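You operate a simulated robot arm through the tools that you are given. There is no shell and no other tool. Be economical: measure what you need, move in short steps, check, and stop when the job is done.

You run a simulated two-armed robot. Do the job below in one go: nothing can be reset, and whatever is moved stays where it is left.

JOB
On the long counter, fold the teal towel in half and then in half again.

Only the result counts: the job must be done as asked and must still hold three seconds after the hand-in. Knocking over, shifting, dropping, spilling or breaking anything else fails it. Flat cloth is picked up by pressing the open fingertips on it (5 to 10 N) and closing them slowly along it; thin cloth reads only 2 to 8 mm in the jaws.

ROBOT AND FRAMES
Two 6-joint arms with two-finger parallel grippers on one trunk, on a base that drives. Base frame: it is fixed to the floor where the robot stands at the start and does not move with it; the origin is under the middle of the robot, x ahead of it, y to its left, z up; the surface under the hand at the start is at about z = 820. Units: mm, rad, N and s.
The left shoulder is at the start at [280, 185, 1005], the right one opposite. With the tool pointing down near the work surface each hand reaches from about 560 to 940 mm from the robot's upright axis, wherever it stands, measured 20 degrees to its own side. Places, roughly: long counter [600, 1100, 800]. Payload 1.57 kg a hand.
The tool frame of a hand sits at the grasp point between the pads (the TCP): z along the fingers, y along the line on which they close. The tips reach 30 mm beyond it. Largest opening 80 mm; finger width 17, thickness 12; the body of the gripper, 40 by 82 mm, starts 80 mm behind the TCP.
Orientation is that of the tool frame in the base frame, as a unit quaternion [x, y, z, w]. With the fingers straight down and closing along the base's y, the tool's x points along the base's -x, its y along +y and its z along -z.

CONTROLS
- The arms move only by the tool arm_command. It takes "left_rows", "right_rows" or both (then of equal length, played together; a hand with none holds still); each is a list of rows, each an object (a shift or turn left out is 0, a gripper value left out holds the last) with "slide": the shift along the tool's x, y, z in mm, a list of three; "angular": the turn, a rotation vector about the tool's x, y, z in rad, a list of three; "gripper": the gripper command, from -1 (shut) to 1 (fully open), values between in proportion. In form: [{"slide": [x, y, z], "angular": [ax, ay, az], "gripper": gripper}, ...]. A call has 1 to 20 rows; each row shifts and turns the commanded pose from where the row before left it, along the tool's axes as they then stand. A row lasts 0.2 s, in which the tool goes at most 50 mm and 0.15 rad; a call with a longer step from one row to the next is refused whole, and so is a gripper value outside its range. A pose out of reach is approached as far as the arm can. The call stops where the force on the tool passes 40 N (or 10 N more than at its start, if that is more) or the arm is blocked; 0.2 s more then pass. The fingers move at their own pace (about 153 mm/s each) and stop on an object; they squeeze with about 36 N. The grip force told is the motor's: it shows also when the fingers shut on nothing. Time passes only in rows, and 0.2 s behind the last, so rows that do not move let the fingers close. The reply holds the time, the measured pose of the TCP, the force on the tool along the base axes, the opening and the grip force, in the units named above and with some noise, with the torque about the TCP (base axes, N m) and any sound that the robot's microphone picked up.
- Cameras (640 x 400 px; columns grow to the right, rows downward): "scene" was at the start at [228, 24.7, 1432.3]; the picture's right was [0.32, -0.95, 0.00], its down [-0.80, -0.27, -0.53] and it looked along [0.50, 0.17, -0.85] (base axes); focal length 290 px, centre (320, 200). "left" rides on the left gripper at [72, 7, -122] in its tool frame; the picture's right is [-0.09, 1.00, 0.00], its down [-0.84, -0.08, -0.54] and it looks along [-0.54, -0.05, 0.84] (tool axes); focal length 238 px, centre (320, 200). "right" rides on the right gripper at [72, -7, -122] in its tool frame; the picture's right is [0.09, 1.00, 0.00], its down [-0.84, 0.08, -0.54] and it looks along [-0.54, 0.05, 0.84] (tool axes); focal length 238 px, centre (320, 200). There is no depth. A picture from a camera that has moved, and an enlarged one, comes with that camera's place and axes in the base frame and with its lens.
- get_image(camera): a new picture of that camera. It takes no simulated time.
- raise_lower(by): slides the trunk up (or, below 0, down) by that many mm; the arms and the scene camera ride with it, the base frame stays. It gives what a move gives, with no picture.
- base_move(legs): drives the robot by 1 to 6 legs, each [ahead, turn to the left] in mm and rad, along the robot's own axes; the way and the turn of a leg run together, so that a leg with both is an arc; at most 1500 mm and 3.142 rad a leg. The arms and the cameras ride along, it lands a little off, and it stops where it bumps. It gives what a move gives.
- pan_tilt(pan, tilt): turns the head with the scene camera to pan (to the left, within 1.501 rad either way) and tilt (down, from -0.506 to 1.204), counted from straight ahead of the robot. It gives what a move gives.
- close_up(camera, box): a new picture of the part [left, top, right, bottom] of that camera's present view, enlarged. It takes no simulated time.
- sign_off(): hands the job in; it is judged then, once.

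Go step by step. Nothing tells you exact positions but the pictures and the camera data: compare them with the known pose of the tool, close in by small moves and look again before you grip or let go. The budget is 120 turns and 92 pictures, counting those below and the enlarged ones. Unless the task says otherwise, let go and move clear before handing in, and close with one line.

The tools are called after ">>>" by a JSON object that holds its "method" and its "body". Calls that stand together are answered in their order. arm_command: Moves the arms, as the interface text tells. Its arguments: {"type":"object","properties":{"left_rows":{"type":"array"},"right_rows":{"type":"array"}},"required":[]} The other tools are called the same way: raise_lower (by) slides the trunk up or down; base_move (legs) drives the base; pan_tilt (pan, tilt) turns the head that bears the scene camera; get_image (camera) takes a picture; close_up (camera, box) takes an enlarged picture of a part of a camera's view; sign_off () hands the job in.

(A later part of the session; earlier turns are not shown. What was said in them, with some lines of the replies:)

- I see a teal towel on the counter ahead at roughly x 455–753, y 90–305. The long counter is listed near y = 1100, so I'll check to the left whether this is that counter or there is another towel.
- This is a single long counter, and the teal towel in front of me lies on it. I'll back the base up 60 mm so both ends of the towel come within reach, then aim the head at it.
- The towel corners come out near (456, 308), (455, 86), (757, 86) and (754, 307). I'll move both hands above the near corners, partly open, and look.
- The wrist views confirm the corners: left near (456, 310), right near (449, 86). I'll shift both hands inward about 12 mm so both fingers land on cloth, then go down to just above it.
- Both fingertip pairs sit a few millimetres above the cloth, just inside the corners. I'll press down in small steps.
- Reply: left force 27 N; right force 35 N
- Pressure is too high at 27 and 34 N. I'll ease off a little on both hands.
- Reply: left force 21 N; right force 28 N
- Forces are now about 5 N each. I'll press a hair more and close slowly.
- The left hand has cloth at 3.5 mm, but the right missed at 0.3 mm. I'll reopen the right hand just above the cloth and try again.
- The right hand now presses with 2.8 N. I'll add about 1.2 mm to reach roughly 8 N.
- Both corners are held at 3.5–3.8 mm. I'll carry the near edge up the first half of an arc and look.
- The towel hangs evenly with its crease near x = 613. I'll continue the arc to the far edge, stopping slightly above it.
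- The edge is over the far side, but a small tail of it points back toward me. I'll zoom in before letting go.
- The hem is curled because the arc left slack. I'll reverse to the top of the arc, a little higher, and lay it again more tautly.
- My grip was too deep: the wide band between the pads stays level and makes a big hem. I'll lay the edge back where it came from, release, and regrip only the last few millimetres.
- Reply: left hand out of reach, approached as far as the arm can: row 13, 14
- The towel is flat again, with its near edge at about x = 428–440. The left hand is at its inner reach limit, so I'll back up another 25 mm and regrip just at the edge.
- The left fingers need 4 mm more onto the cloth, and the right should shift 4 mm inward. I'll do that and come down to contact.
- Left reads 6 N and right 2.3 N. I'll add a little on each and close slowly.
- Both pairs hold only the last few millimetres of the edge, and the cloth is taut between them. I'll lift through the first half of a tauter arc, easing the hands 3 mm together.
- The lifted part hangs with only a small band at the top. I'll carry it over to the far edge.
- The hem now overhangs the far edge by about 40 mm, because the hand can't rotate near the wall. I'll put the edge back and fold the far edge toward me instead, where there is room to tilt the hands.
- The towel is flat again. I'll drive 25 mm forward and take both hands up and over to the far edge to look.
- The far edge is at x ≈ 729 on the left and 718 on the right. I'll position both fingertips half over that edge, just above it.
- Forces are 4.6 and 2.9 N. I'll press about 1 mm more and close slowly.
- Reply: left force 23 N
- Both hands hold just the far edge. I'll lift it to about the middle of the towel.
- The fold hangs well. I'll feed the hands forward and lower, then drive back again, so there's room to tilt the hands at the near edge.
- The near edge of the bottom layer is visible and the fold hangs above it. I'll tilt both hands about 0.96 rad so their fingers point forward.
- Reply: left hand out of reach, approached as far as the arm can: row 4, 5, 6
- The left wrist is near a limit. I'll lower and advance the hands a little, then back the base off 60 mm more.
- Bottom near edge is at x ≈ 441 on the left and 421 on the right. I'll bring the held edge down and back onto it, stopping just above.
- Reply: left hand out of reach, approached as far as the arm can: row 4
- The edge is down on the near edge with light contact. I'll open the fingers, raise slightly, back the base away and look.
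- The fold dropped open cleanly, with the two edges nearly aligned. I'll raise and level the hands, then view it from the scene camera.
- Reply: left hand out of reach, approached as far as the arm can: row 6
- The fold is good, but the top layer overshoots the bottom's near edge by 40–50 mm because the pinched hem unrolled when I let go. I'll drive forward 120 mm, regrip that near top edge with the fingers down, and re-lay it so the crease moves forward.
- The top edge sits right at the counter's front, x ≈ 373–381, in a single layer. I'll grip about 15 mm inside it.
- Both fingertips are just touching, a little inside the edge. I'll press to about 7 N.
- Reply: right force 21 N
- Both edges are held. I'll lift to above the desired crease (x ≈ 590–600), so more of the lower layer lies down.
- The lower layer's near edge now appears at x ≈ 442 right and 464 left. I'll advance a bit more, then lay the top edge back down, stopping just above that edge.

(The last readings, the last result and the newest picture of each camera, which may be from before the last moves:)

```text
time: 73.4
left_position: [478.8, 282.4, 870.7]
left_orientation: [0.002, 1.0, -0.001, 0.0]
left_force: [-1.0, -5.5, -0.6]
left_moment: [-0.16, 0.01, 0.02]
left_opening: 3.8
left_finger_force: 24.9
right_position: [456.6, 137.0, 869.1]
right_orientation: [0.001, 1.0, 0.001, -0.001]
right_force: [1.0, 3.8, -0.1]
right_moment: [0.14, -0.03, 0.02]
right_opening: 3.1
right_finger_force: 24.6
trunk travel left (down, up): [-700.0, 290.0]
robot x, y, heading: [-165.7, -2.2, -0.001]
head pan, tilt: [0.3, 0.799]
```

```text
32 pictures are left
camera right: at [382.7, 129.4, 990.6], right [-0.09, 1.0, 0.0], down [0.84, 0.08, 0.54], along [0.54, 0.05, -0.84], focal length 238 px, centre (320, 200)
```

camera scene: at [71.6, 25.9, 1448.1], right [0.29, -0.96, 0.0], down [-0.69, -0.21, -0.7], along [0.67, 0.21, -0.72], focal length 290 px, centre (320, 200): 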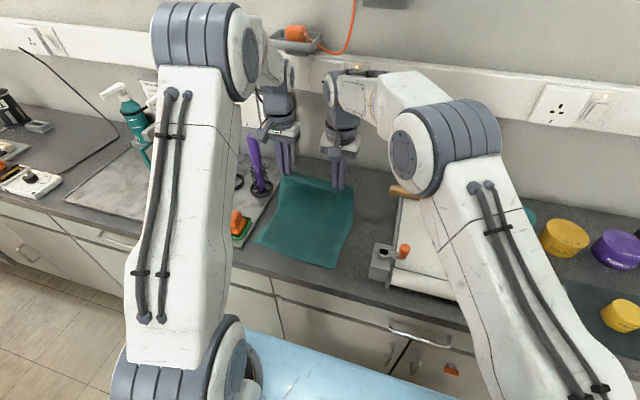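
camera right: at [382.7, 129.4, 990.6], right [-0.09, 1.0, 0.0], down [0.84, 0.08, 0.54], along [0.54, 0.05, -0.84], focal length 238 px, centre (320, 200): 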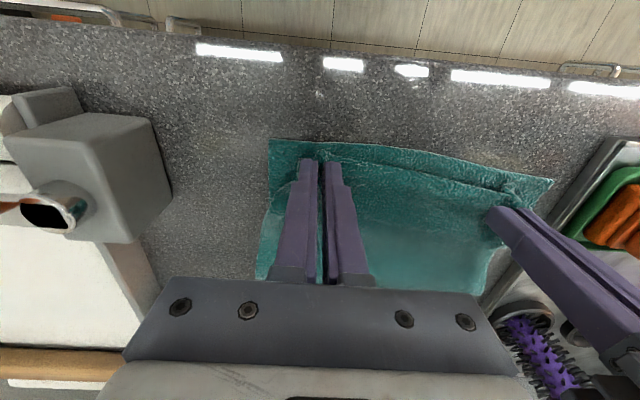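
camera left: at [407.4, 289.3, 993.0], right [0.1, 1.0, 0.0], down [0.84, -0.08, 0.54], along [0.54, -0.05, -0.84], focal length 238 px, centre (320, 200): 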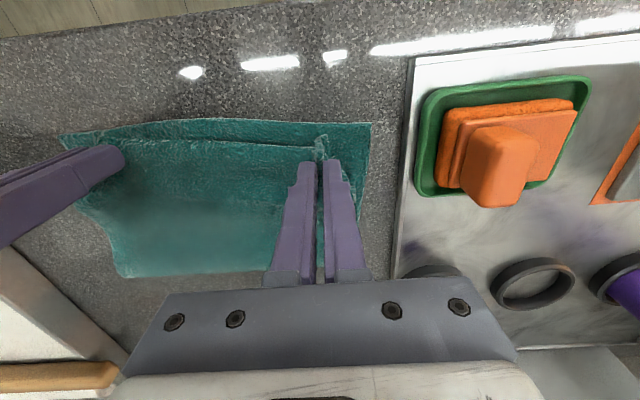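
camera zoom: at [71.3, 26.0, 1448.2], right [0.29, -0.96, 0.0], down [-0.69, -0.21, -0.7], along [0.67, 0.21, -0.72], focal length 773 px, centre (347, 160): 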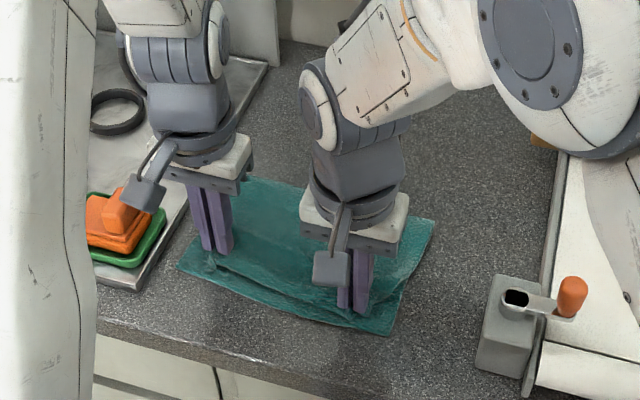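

Crease now lies at x ≈ 606, so the bottom layer is about 152 mm — half. I'll nudge the top edge back a few millimetres, lower, release and rise.

>>> {"method": "arm_command", "body": {"left_rows": [{"slide": [5, 1, 4]}, {"slide": [5, 1, 5]}, {"slide": [0, 0, 3]}, {}, {"gripper": -0.7}, {"gripper": -0.2}, {}, {"slide": [0, 0, -15]}, {"slide": [0, 0, -40]}, {"slide": [0, 0, -45]}, {}], "right_rows": [{"slide": [2, -1, 4]}, {"slide": [2, -1, 5]}, {"slide": [0, 0, 3]}, {}, {"gripper": -0.7}, {"gripper": -0.2}, {}, {"slide": [0, 0, -15]}, {"slide": [0, 0, -40]}, {"slide": [0, 0, -45]}, {}]}}

>>> {"method": "get_image", "body": {"camera": "left"}}

>>> {"method": "get_image", "body": {"camera": "right"}}

```text
time: 75.8
left_position: [470.4, 282.8, 957.5]
left_orientation: [0.002, 1.0, -0.001, 0.0]
left_force: [-1.2, -0.6, 0.0]
left_moment: [0.0, -0.03, 0.0]
left_opening: 31.9
left_finger_force: 0.1
right_position: [453.2, 135.4, 957.7]
right_orientation: [0.001, 1.0, 0.0, -0.001]
right_force: [-0.3, -0.3, 0.3]
right_moment: [-0.04, 0.0, 0.01]
right_opening: 32.0
right_finger_force: 0.1
trunk travel left (down, up): [-700.0, 290.0]
robot x, y, heading: [-171.6, 2.8, 0.0]
head pan, tilt: [0.3, 0.799]
```

```text
31 pictures are left
camera left: at [397.7, 290.5, 1080.8], right [0.1, 1.0, 0.0], down [0.84, -0.08, 0.54], along [0.54, -0.05, -0.84], focal length 238 px, centre (320, 200)
```

left: 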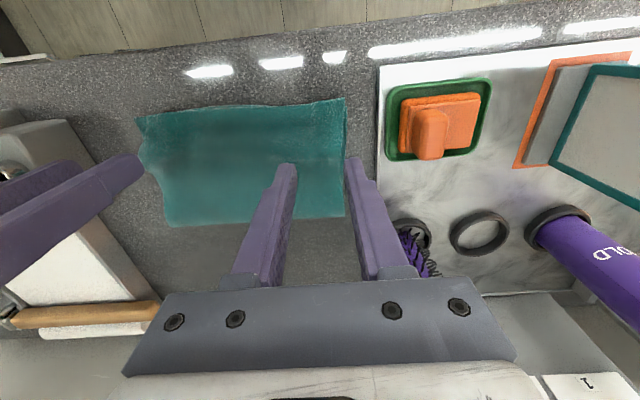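

```text
30 pictures are left
camera right: at [379.6, 127.7, 1079.8], right [-0.09, 1.0, 0.0], down [0.84, 0.08, 0.54], along [0.54, 0.05, -0.84], focal length 238 px, centre (320, 200)
```

right: 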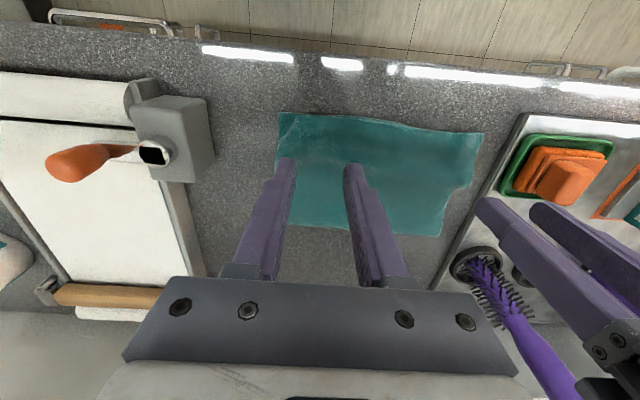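

The first fold is now clean: about x 441–590, y 90–315. For the second fold I'll take the far creased edge with both hands and bring it to the near edge; I'm moving over it to look.

>>> {"method": "arm_command", "body": {"left_rows": [{"slide": [-40, 0, 0]}, {"slide": [-40, 0, 5]}, {"slide": [-35, 0, 10]}, {}], "right_rows": [{"slide": [-45, -5, 0]}, {"slide": [-45, -5, 5]}, {"slide": [-40, -4, 10]}, {}]}}

>>> {"method": "get_image", "body": {"camera": "left"}}

>>> {"method": "get_image", "body": {"camera": "right"}}

>>> {"method": "close_up", "body": {"camera": "scene", "box": [220, 140, 400, 290]}}

```text
time: 76.8
left_position: [585.8, 283.7, 941.7]
left_orientation: [0.002, 1.0, 0.0, 0.0]
left_force: [-0.8, 0.7, -0.3]
left_moment: [-0.01, -0.01, 0.02]
left_opening: 32.1
left_finger_force: 0.1
right_position: [583.2, 118.9, 941.7]
right_orientation: [0.001, 1.0, 0.0, 0.0]
right_force: [0.6, 0.2, -0.3]
right_moment: [0.01, 0.02, 0.01]
right_opening: 32.3
right_finger_force: 0.1
trunk travel left (down, up): [-700.0, 290.0]
robot x, y, heading: [-166.9, -0.0, 0.0]
head pan, tilt: [0.3, 0.799]
```

```text
29 pictures are left
camera left: at [514.1, 290.9, 1064.9], right [0.1, 1.0, 0.0], down [0.84, -0.08, 0.54], along [0.54, -0.05, -0.84], focal length 238 px, centre (320, 200)
```

left: 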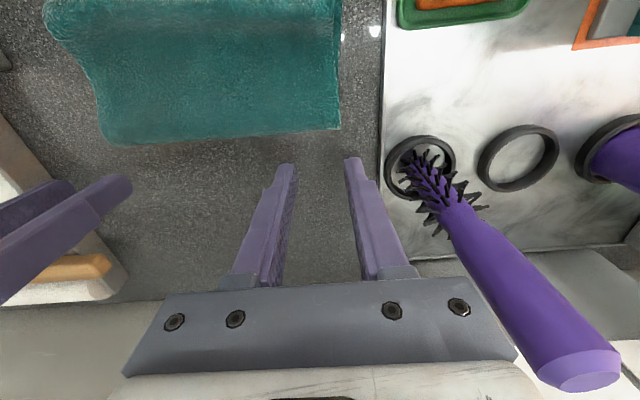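

```text
28 pictures are left
camera right: at [509.7, 112.6, 1064.3], right [-0.09, 1.0, 0.0], down [0.84, 0.08, 0.54], along [0.54, 0.05, -0.84], focal length 238 px, centre (320, 200)
```

right: 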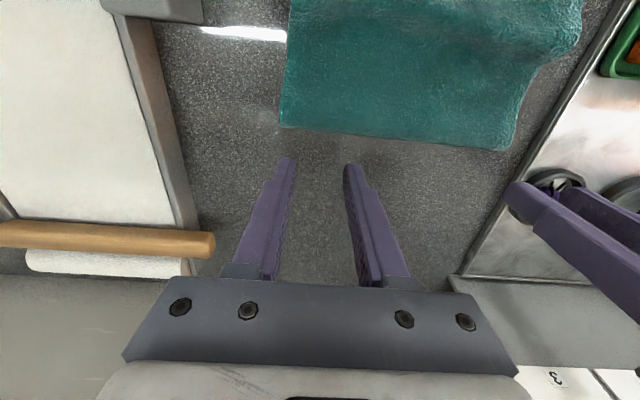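

```text
2.67 times, centred on (310, 215) of scene
camera zoom: at [71.7, 25.9, 1448.1], right [0.29, -0.96, 0.0], down [-0.69, -0.21, -0.7], along [0.67, 0.21, -0.72], focal length 773 px, centre (347, 160)
```

zoom: 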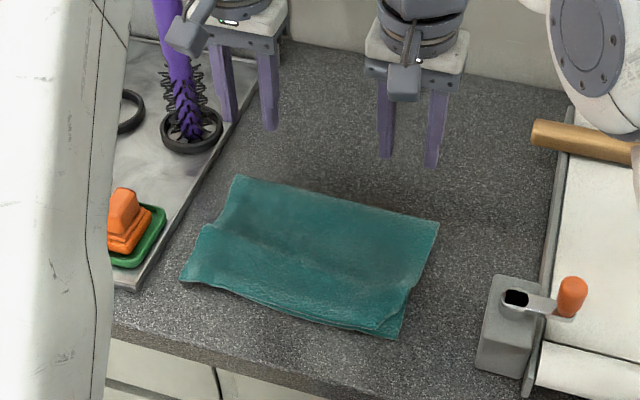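

The far crease is at x ≈ 586 left and 580 right, by the wrist cameras. I'll lower to just above it, half over the crease.

>>> {"method": "arm_command", "body": {"left_rows": [{"slide": [0, -7, 30]}, {"slide": [0, 0, 30]}, {"slide": [0, 0, 17]}, {}], "right_rows": [{"slide": [3, 0, 30]}, {"slide": [0, 0, 30]}, {"slide": [0, 0, 17]}, {}]}}

>>> {"method": "get_image", "body": {"camera": "left"}}

>>> {"method": "get_image", "body": {"camera": "right"}}

```text
time: 77.8
left_position: [585.4, 276.5, 866.2]
left_orientation: [0.001, 1.0, 0.0, 0.001]
left_force: [-0.1, 0.2, 0.1]
left_moment: [-0.02, 0.02, -0.03]
left_opening: 32.2
left_finger_force: 0.0
right_position: [579.4, 120.5, 865.8]
right_orientation: [0.001, 1.0, 0.0, 0.0]
right_force: [-0.3, 0.0, -0.3]
right_moment: [0.0, -0.03, -0.01]
right_opening: 32.0
right_finger_force: 0.1
trunk travel left (down, up): [-700.0, 290.0]
robot x, y, heading: [-170.2, 0.8, -0.005]
head pan, tilt: [0.3, 0.799]
```

```text
26 pictures are left
camera left: at [512.8, 283.7, 988.6], right [0.1, 1.0, 0.0], down [0.84, -0.08, 0.54], along [0.54, -0.05, -0.84], focal length 238 px, centre (320, 200)
```

left: 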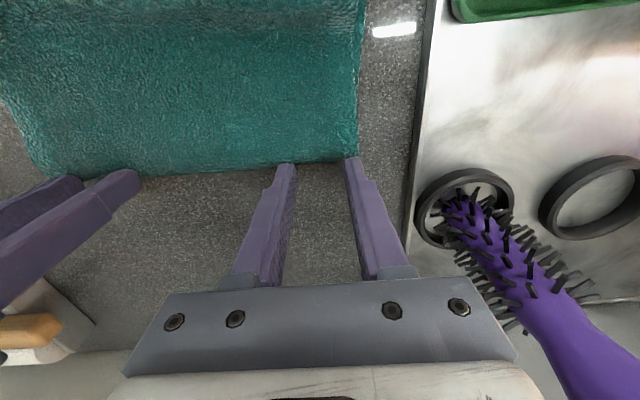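

```text
25 pictures are left
camera right: at [505.9, 112.8, 986.7], right [-0.09, 1.0, 0.0], down [0.84, 0.08, 0.54], along [0.54, 0.05, -0.84], focal length 238 px, centre (320, 200)
```

right: 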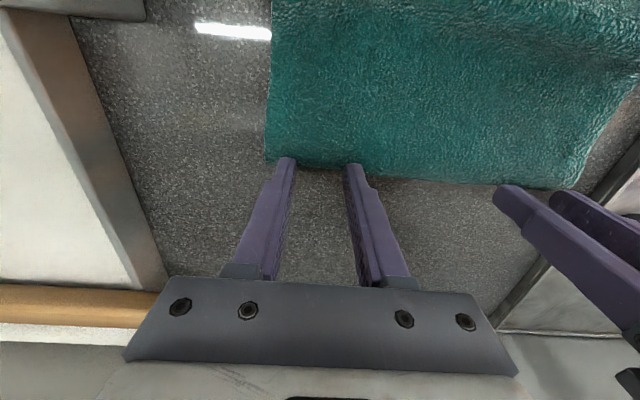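

>>> {"method": "arm_command", "body": {"left_rows": [{"slide": [0, 0, 6]}, {"slide": [0, 0, 4]}, {}], "right_rows": [{"slide": [0, 0, 6]}, {"slide": [0, 0, 4]}, {}]}}

```text
time: 78.6
left_position: [585.2, 276.9, 855.5]
left_orientation: [0.001, 1.0, 0.0, 0.0]
left_force: [0.0, 0.1, 0.8]
left_moment: [0.01, -0.01, 0.0]
left_opening: 31.8
left_finger_force: 0.0
right_position: [581.0, 121.2, 856.4]
right_orientation: [0.0, 1.0, 0.0, 0.001]
right_force: [0.4, 0.1, 6.0]
right_moment: [-0.01, 0.04, 0.02]
right_opening: 31.2
right_finger_force: 0.1
trunk travel left (down, up): [-700.0, 290.0]
robot x, y, heading: [-171.3, -1.1, -0.0]
head pan, tilt: [0.3, 0.799]
```

>>> {"method": "arm_command", "body": {"left_rows": [{"slide": [0, 0, 2]}, {}], "right_rows": [{"slide": [0, 0, 0.6]}, {}]}}

```text
time: 79.2
left_position: [585.6, 277.8, 856.3]
left_orientation: [0.002, 1.0, 0.0, 0.0]
left_force: [0.2, -1.0, 3.8]
left_moment: [-0.02, 0.02, 0.04]
left_opening: 31.9
left_finger_force: 0.0
right_position: [579.4, 120.0, 855.8]
right_orientation: [0.002, 1.0, 0.001, 0.001]
right_force: [1.6, -0.5, 10.5]
right_moment: [-0.06, 0.07, 0.01]
right_opening: 31.3
right_finger_force: 0.0
trunk travel left (down, up): [-700.0, 290.0]
robot x, y, heading: [-167.6, -1.3, -0.003]
head pan, tilt: [0.3, 0.799]
```

Left reads 3.8 N and right 10.5 N. I'll push the left 1 mm more and close slowly on the crease.

>>> {"method": "arm_command", "body": {"left_rows": [{"slide": [0, 0, 1.1]}, {"gripper": -0.28}, {"gripper": -0.36}, {"gripper": -0.44}, {"gripper": -0.52}, {"gripper": -0.6}, {"gripper": -0.68}, {"gripper": -0.76}, {"gripper": -0.84}, {"gripper": -0.92}, {"gripper": -1}, {"gripper": -1}, {"gripper": -1}], "right_rows": [{"slide": [0, 0, 0]}, {"gripper": -0.28}, {"gripper": -0.36}, {"gripper": -0.44}, {"gripper": -0.52}, {"gripper": -0.6}, {"gripper": -0.68}, {"gripper": -0.76}, {"gripper": -0.84}, {"gripper": -0.92}, {"gripper": -1}, {"gripper": -1}, {"gripper": -1}]}}

>>> {"method": "get_image", "body": {"camera": "left"}}

>>> {"method": "get_image", "body": {"camera": "right"}}

```text
time: 82.0
left_position: [584.7, 277.6, 854.0]
left_orientation: [0.001, 1.0, 0.0, 0.001]
left_force: [-0.4, -4.3, 10.7]
left_moment: [-0.11, 0.06, 0.03]
left_opening: 2.2
left_finger_force: 23.5
right_position: [580.1, 120.1, 855.1]
right_orientation: [0.001, 1.0, 0.001, 0.001]
right_force: [-0.7, 3.7, 8.5]
right_moment: [0.09, 0.06, -0.03]
right_opening: 3.5
right_finger_force: 24.9
trunk travel left (down, up): [-700.0, 290.0]
robot x, y, heading: [-166.8, 0.6, -0.004]
head pan, tilt: [0.3, 0.799]
```

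```text
24 pictures are left
camera left: at [512.6, 284.2, 976.4], right [0.1, 1.0, 0.0], down [0.84, -0.08, 0.54], along [0.54, -0.05, -0.84], focal length 238 px, centre (320, 200)
```

left: 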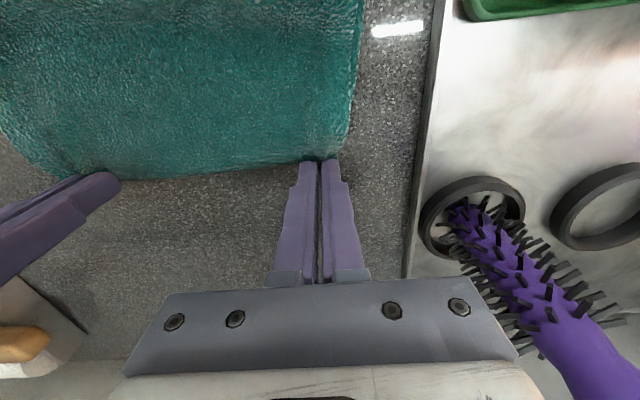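

```text
23 pictures are left
camera right: at [505.5, 113.3, 977.0], right [-0.09, 1.0, 0.0], down [0.84, 0.08, 0.54], along [0.54, 0.05, -0.84], focal length 238 px, centre (320, 200)
```

right: 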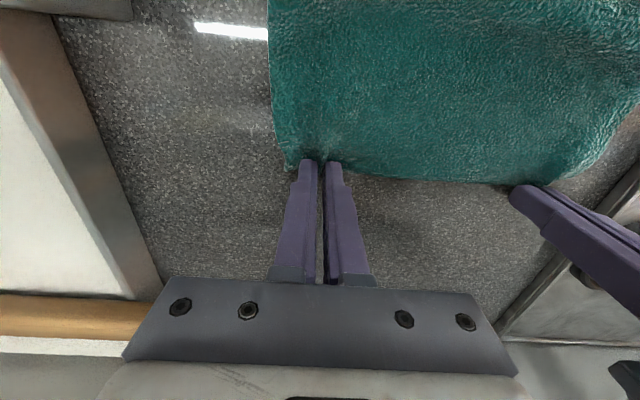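

Both read cloth at 2.2 and 3.5 mm. I'll lift through the first half of a small arc and check that the crease comes along.

>>> {"method": "arm_command", "body": {"left_rows": [{"slide": [2, 0, -17]}, {"slide": [8, 0, -16]}, {"slide": [14, 0, -14]}, {"slide": [20, 0, -12]}, {"slide": [22, 0, -6]}, {}], "right_rows": [{"slide": [2, 0, -17]}, {"slide": [8, 0, -16]}, {"slide": [14, 0, -14]}, {"slide": [20, 0, -12]}, {"slide": [22, 0, -6]}, {}]}}

>>> {"method": "close_up", "body": {"camera": "scene", "box": [220, 140, 400, 290]}}

```text
time: 83.4
left_position: [518.8, 276.6, 918.6]
left_orientation: [0.002, 1.0, 0.0, 0.0]
left_force: [-0.1, -4.4, 0.4]
left_moment: [-0.08, 0.01, 0.07]
left_opening: 2.1
left_finger_force: 23.8
right_position: [513.0, 120.4, 920.6]
right_orientation: [0.001, 1.0, 0.001, 0.001]
right_force: [-0.1, 3.3, 0.0]
right_moment: [0.12, 0.02, 0.0]
right_opening: 3.9
right_finger_force: 24.9
trunk travel left (down, up): [-700.0, 290.0]
robot x, y, heading: [-170.2, 0.3, -0.007]
head pan, tilt: [0.3, 0.799]
```

```text
2.67 times, centred on (310, 215) of scene
camera zoom: at [71.1, 25.9, 1448.2], right [0.29, -0.96, 0.0], down [-0.69, -0.21, -0.7], along [0.67, 0.21, -0.72], focal length 773 px, centre (347, 160)
```

zoom: 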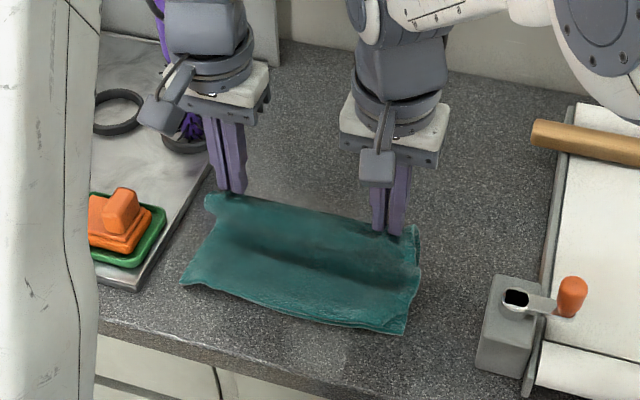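

The crease lifted cleanly with all layers. I'll lower a bit and drive the base back 60 mm, which carries the edge over toward the near side and gives room to tilt.

>>> {"method": "arm_command", "body": {"left_rows": [{"slide": [0, 0, 12]}, {"slide": [0, 0, 12]}], "right_rows": [{"slide": [0, 0, 13]}, {"slide": [0, 0, 13]}]}}

>>> {"method": "base_move", "body": {"legs": [[-58, 0]]}}

>>> {"method": "arm_command", "body": {"left_rows": [{"angular": [0, -0.1, 0]}, {"angular": [0, -0.1, 0]}, {"angular": [0, -0.1, 0]}, {"angular": [0, -0.1, 0]}, {}], "right_rows": [{"angular": [0, -0.1, 0]}, {"angular": [0, -0.1, 0]}, {"angular": [0, -0.1, 0]}, {"angular": [0, -0.1, 0]}, {}]}}

>>> {"method": "get_image", "body": {"camera": "left"}}

>>> {"method": "get_image", "body": {"camera": "right"}}

```text
time: 84.0
left_position: [519.2, 277.5, 894.0]
left_orientation: [0.001, 1.0, 0.0, -0.001]
left_force: [-0.8, -3.1, -0.3]
left_moment: [-0.09, 0.0, 0.08]
left_opening: 2.0
left_finger_force: 23.4
right_position: [513.7, 122.3, 893.0]
right_orientation: [0.0, 1.0, 0.0, 0.0]
right_force: [0.1, 2.3, 0.0]
right_moment: [0.15, -0.02, 0.0]
right_opening: 3.5
right_finger_force: 24.9
trunk travel left (down, up): [-700.0, 290.0]
robot x, y, heading: [-169.4, -2.0, 0.001]
head pan, tilt: [0.3, 0.799]
```

```text
time: 84.9
left_position: [461.0, 277.1, 892.9]
left_orientation: [0.002, 1.0, -0.001, 0.0]
left_force: [0.6, -4.1, -0.4]
left_moment: [-0.1, 0.0, 0.04]
left_opening: 2.1
left_finger_force: 23.6
right_position: [454.1, 121.2, 893.6]
right_orientation: [0.001, 1.0, 0.0, 0.0]
right_force: [0.1, 3.6, -0.5]
right_moment: [0.09, 0.03, -0.01]
right_opening: 3.4
right_finger_force: 24.2
trunk travel left (down, up): [-700.0, 290.0]
robot x, y, heading: [-224.5, 0.3, -0.003]
head pan, tilt: [0.3, 0.799]
```

```text
time: 86.1
left_position: [461.1, 273.8, 895.1]
left_orientation: [0.004, 0.985, -0.009, 0.17]
left_force: [0.3, -1.0, -0.1]
left_moment: [-0.03, 0.02, 0.03]
left_opening: 2.0
left_finger_force: 23.4
left hand out of reach, approached as far as the arm can: row 4
right_position: [455.6, 119.9, 893.0]
right_orientation: [0.001, 0.98, 0.0, 0.199]
right_force: [0.6, 0.1, -0.3]
right_moment: [-0.03, 0.01, -0.01]
right_opening: 3.6
right_finger_force: 24.1
trunk travel left (down, up): [-700.0, 290.0]
robot x, y, heading: [-227.0, -3.0, -0.003]
head pan, tilt: [0.3, 0.799]
```

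```text
21 pictures are left
camera left: at [352.4, 283.3, 985.8], right [0.1, 1.0, 0.01], down [0.61, -0.07, 0.79], along [0.79, -0.07, -0.61], focal length 238 px, centre (320, 200)
```

left: 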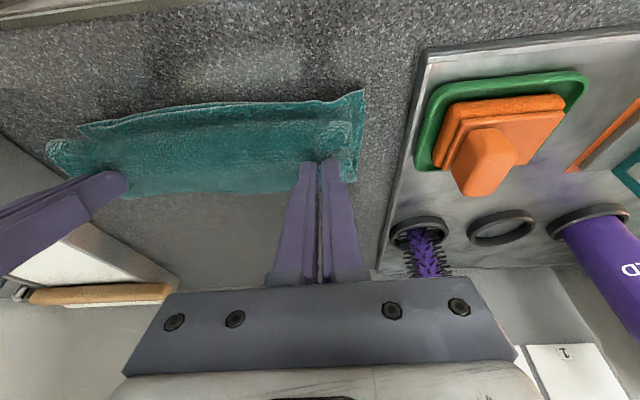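

```text
20 pictures are left
camera right: at [338.9, 113.4, 977.8], right [-0.08, 1.0, -0.04], down [0.56, 0.08, 0.83], along [0.82, 0.05, -0.56], focal length 238 px, centre (320, 200)
```

right: 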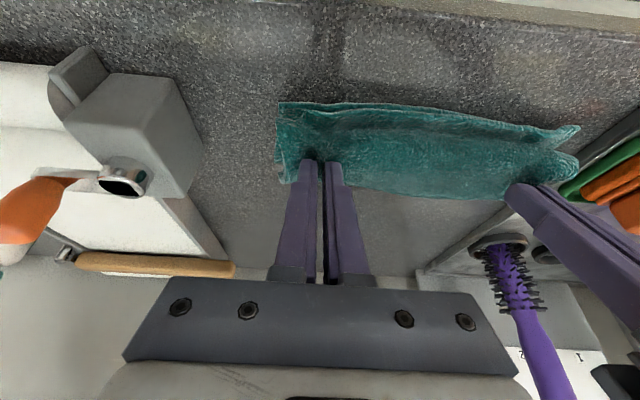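

Near edges are at x ≈ 445 and the held crease is about 20 mm inside that. I'll lower, bring it back 10 mm, and release.

>>> {"method": "arm_command", "body": {"left_rows": [{"slide": [6.2, 1, 7.7]}, {"slide": [6.2, 1, 7.7]}, {"slide": [6.2, 1, 7.7]}, {}, {"gripper": -0.7}, {"gripper": -0.3}, {}, {"slide": [-6, 0, -12]}, {"slide": [-12, 0, -35]}, {"slide": [-12, 0, -40]}, {}], "right_rows": [{"slide": [6.6, 0, 7.3]}, {"slide": [6.6, 0, 7.3]}, {"slide": [6.6, 0, 7.3]}, {}, {"gripper": -0.7}, {"gripper": -0.3}, {}, {"slide": [-6, 0, -12]}, {"slide": [-14, 0, -35]}, {"slide": [-14, 0, -40]}, {}]}}

>>> {"method": "get_image", "body": {"camera": "left"}}

>>> {"method": "get_image", "body": {"camera": "right"}}

```text
time: 88.5
left_position: [449.1, 278.2, 958.9]
left_orientation: [0.004, 0.985, -0.009, 0.17]
left_force: [0.2, -0.1, 0.8]
left_moment: [0.0, -0.03, 0.0]
left_opening: 28.0
left_finger_force: 0.0
right_position: [441.5, 120.6, 959.7]
right_orientation: [0.0, 0.98, 0.0, 0.199]
right_force: [-0.3, 0.5, 0.6]
right_moment: [-0.01, 0.0, -0.06]
right_opening: 28.2
right_finger_force: 0.1
trunk travel left (down, up): [-700.0, 290.0]
robot x, y, heading: [-228.4, 2.8, -0.005]
head pan, tilt: [0.3, 0.799]
```

```text
19 pictures are left
camera left: at [340.8, 287.6, 1050.6], right [0.1, 1.0, 0.01], down [0.61, -0.07, 0.79], along [0.79, -0.07, -0.61], focal length 238 px, centre (320, 200)
```

left: 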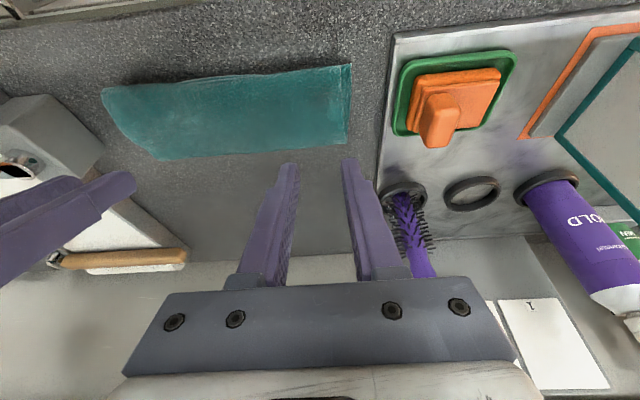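

```text
18 pictures are left
camera right: at [326.5, 112.8, 1044.2], right [-0.08, 1.0, -0.04], down [0.56, 0.08, 0.83], along [0.82, 0.05, -0.56], focal length 238 px, centre (320, 200)
```

right: 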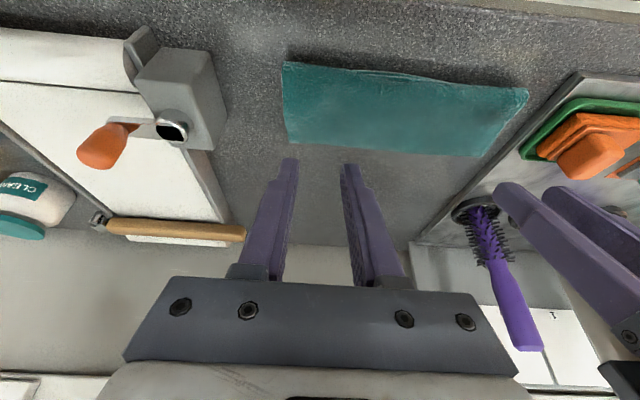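

The towel is now a strip about 90–98 mm deep, where 73 is ideal. I'll look closely to see which layer is short.

>>> {"method": "close_up", "body": {"camera": "left", "box": [80, 40, 400, 240]}}

>>> {"method": "close_up", "body": {"camera": "right", "box": [250, 30, 570, 230]}}

>>> {"method": "close_up", "body": {"camera": "scene", "box": [220, 140, 400, 260]}}

```text
2.00 times, centred on (240, 140) of left
camera zoom: at [340.8, 287.6, 1050.6], right [0.1, 1.0, 0.01], down [0.61, -0.07, 0.79], along [0.79, -0.07, -0.61], focal length 477 px, centre (480, 320)
```

zoom: 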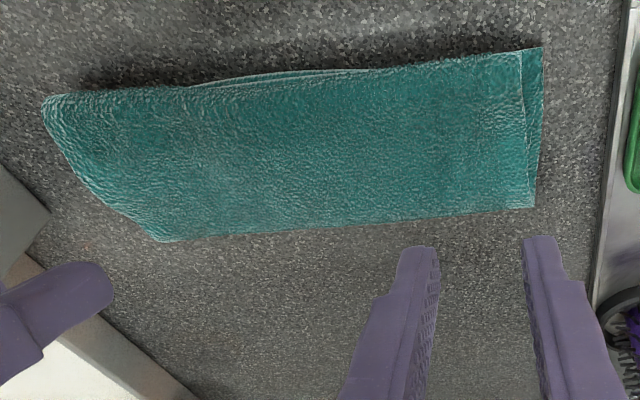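

```text
2.00 times, centred on (410, 130) of right
camera zoom: at [326.5, 112.8, 1044.2], right [-0.08, 1.0, -0.04], down [0.56, 0.08, 0.83], along [0.82, 0.05, -0.56], focal length 477 px, centre (140, 340)
```

zoom: 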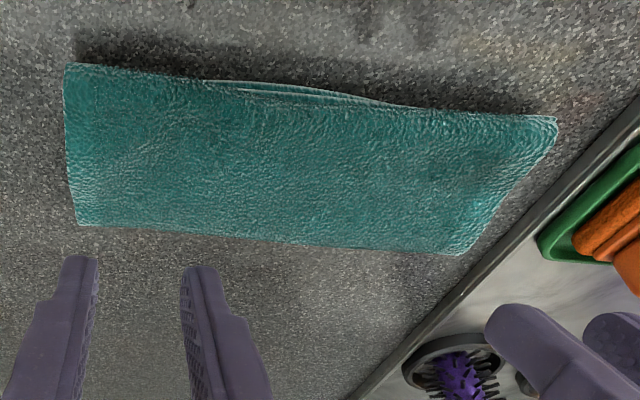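

```text
3.33 times, centred on (310, 200) of scene
camera zoom: at [11.7, 25.8, 1448.3], right [0.29, -0.96, 0.0], down [-0.69, -0.21, -0.7], along [0.67, 0.21, -0.72], focal length 967 px, centre (353, 200)
```

zoom: 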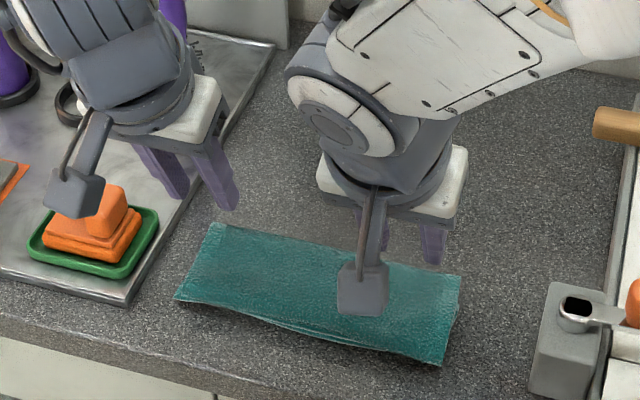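

The second fold is neat, with all edges nearly aligned along the near side. I'll raise the hands clear, wait a few seconds and check that it holds.

>>> {"method": "arm_command", "body": {"left_rows": [{"slide": [-14, 0, -40]}, {"slide": [-14, 0, -40]}, {}, {}, {}, {}, {}, {}, {}, {}, {}, {}], "right_rows": [{"slide": [-16, 0, -38]}, {"slide": [-16, 0, -38]}, {}, {}, {}, {}, {}, {}, {}, {}, {}, {}]}}

>>> {"method": "get_image", "body": {"camera": "scene"}}

>>> {"method": "get_image", "body": {"camera": "left"}}

```text
time: 91.1
left_position: [450.5, 280.2, 1043.1]
left_orientation: [0.004, 0.986, -0.009, 0.169]
left_force: [0.9, 0.8, -0.5]
left_moment: [0.03, 0.0, 0.01]
left_opening: 28.1
left_finger_force: 0.0
right_position: [441.3, 120.6, 1041.7]
right_orientation: [0.001, 0.98, 0.0, 0.199]
right_force: [1.2, 1.0, 0.0]
right_moment: [0.0, 0.01, 0.0]
right_opening: 28.0
right_finger_force: 0.1
trunk travel left (down, up): [-700.0, 290.0]
robot x, y, heading: [-229.5, -0.6, -0.001]
head pan, tilt: [0.3, 0.799]
```

```text
14 pictures are left
camera scene: at [12.1, 26.0, 1448.2], right [0.29, -0.96, 0.0], down [-0.69, -0.21, -0.7], along [0.67, 0.21, -0.72], focal length 290 px, centre (320, 200)
```

scene: 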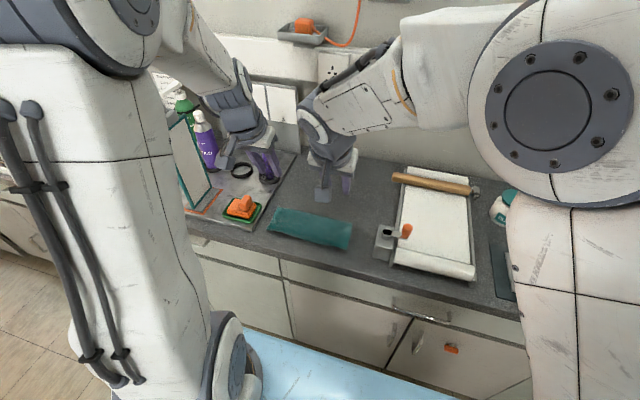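

```text
13 pictures are left
camera left: at [341.6, 289.5, 1135.1], right [0.1, 1.0, 0.01], down [0.61, -0.07, 0.79], along [0.79, -0.07, -0.61], focal length 238 px, centre (320, 200)
```

left: 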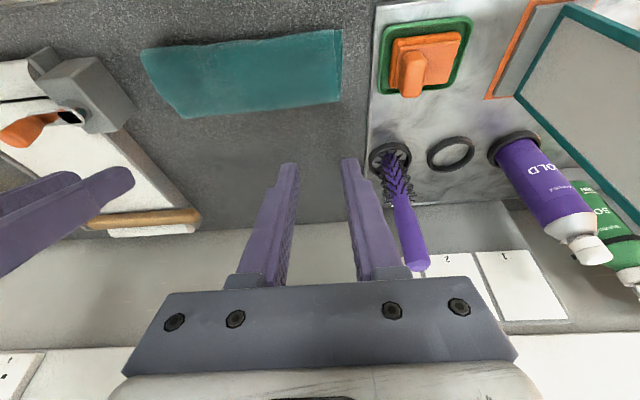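

The towel lies as a stable, neat strip folded in half twice, nothing else has moved, and both hands are clear. I'm handing it in.

>>> {"method": "sign_off", "body": {}}

```text
The job is handed in.
```

The teal towel on the long counter is folded in half and then in half again. Both folds run the same way, so it is now a four-layer strip about 225 mm long. I measured 90–98 mm across it, though a perfect fold would be about 73 mm. The edges line up to within several millimetres along the near side. It stayed put for about two seconds after I let go, and nothing else on the counter looks moved.
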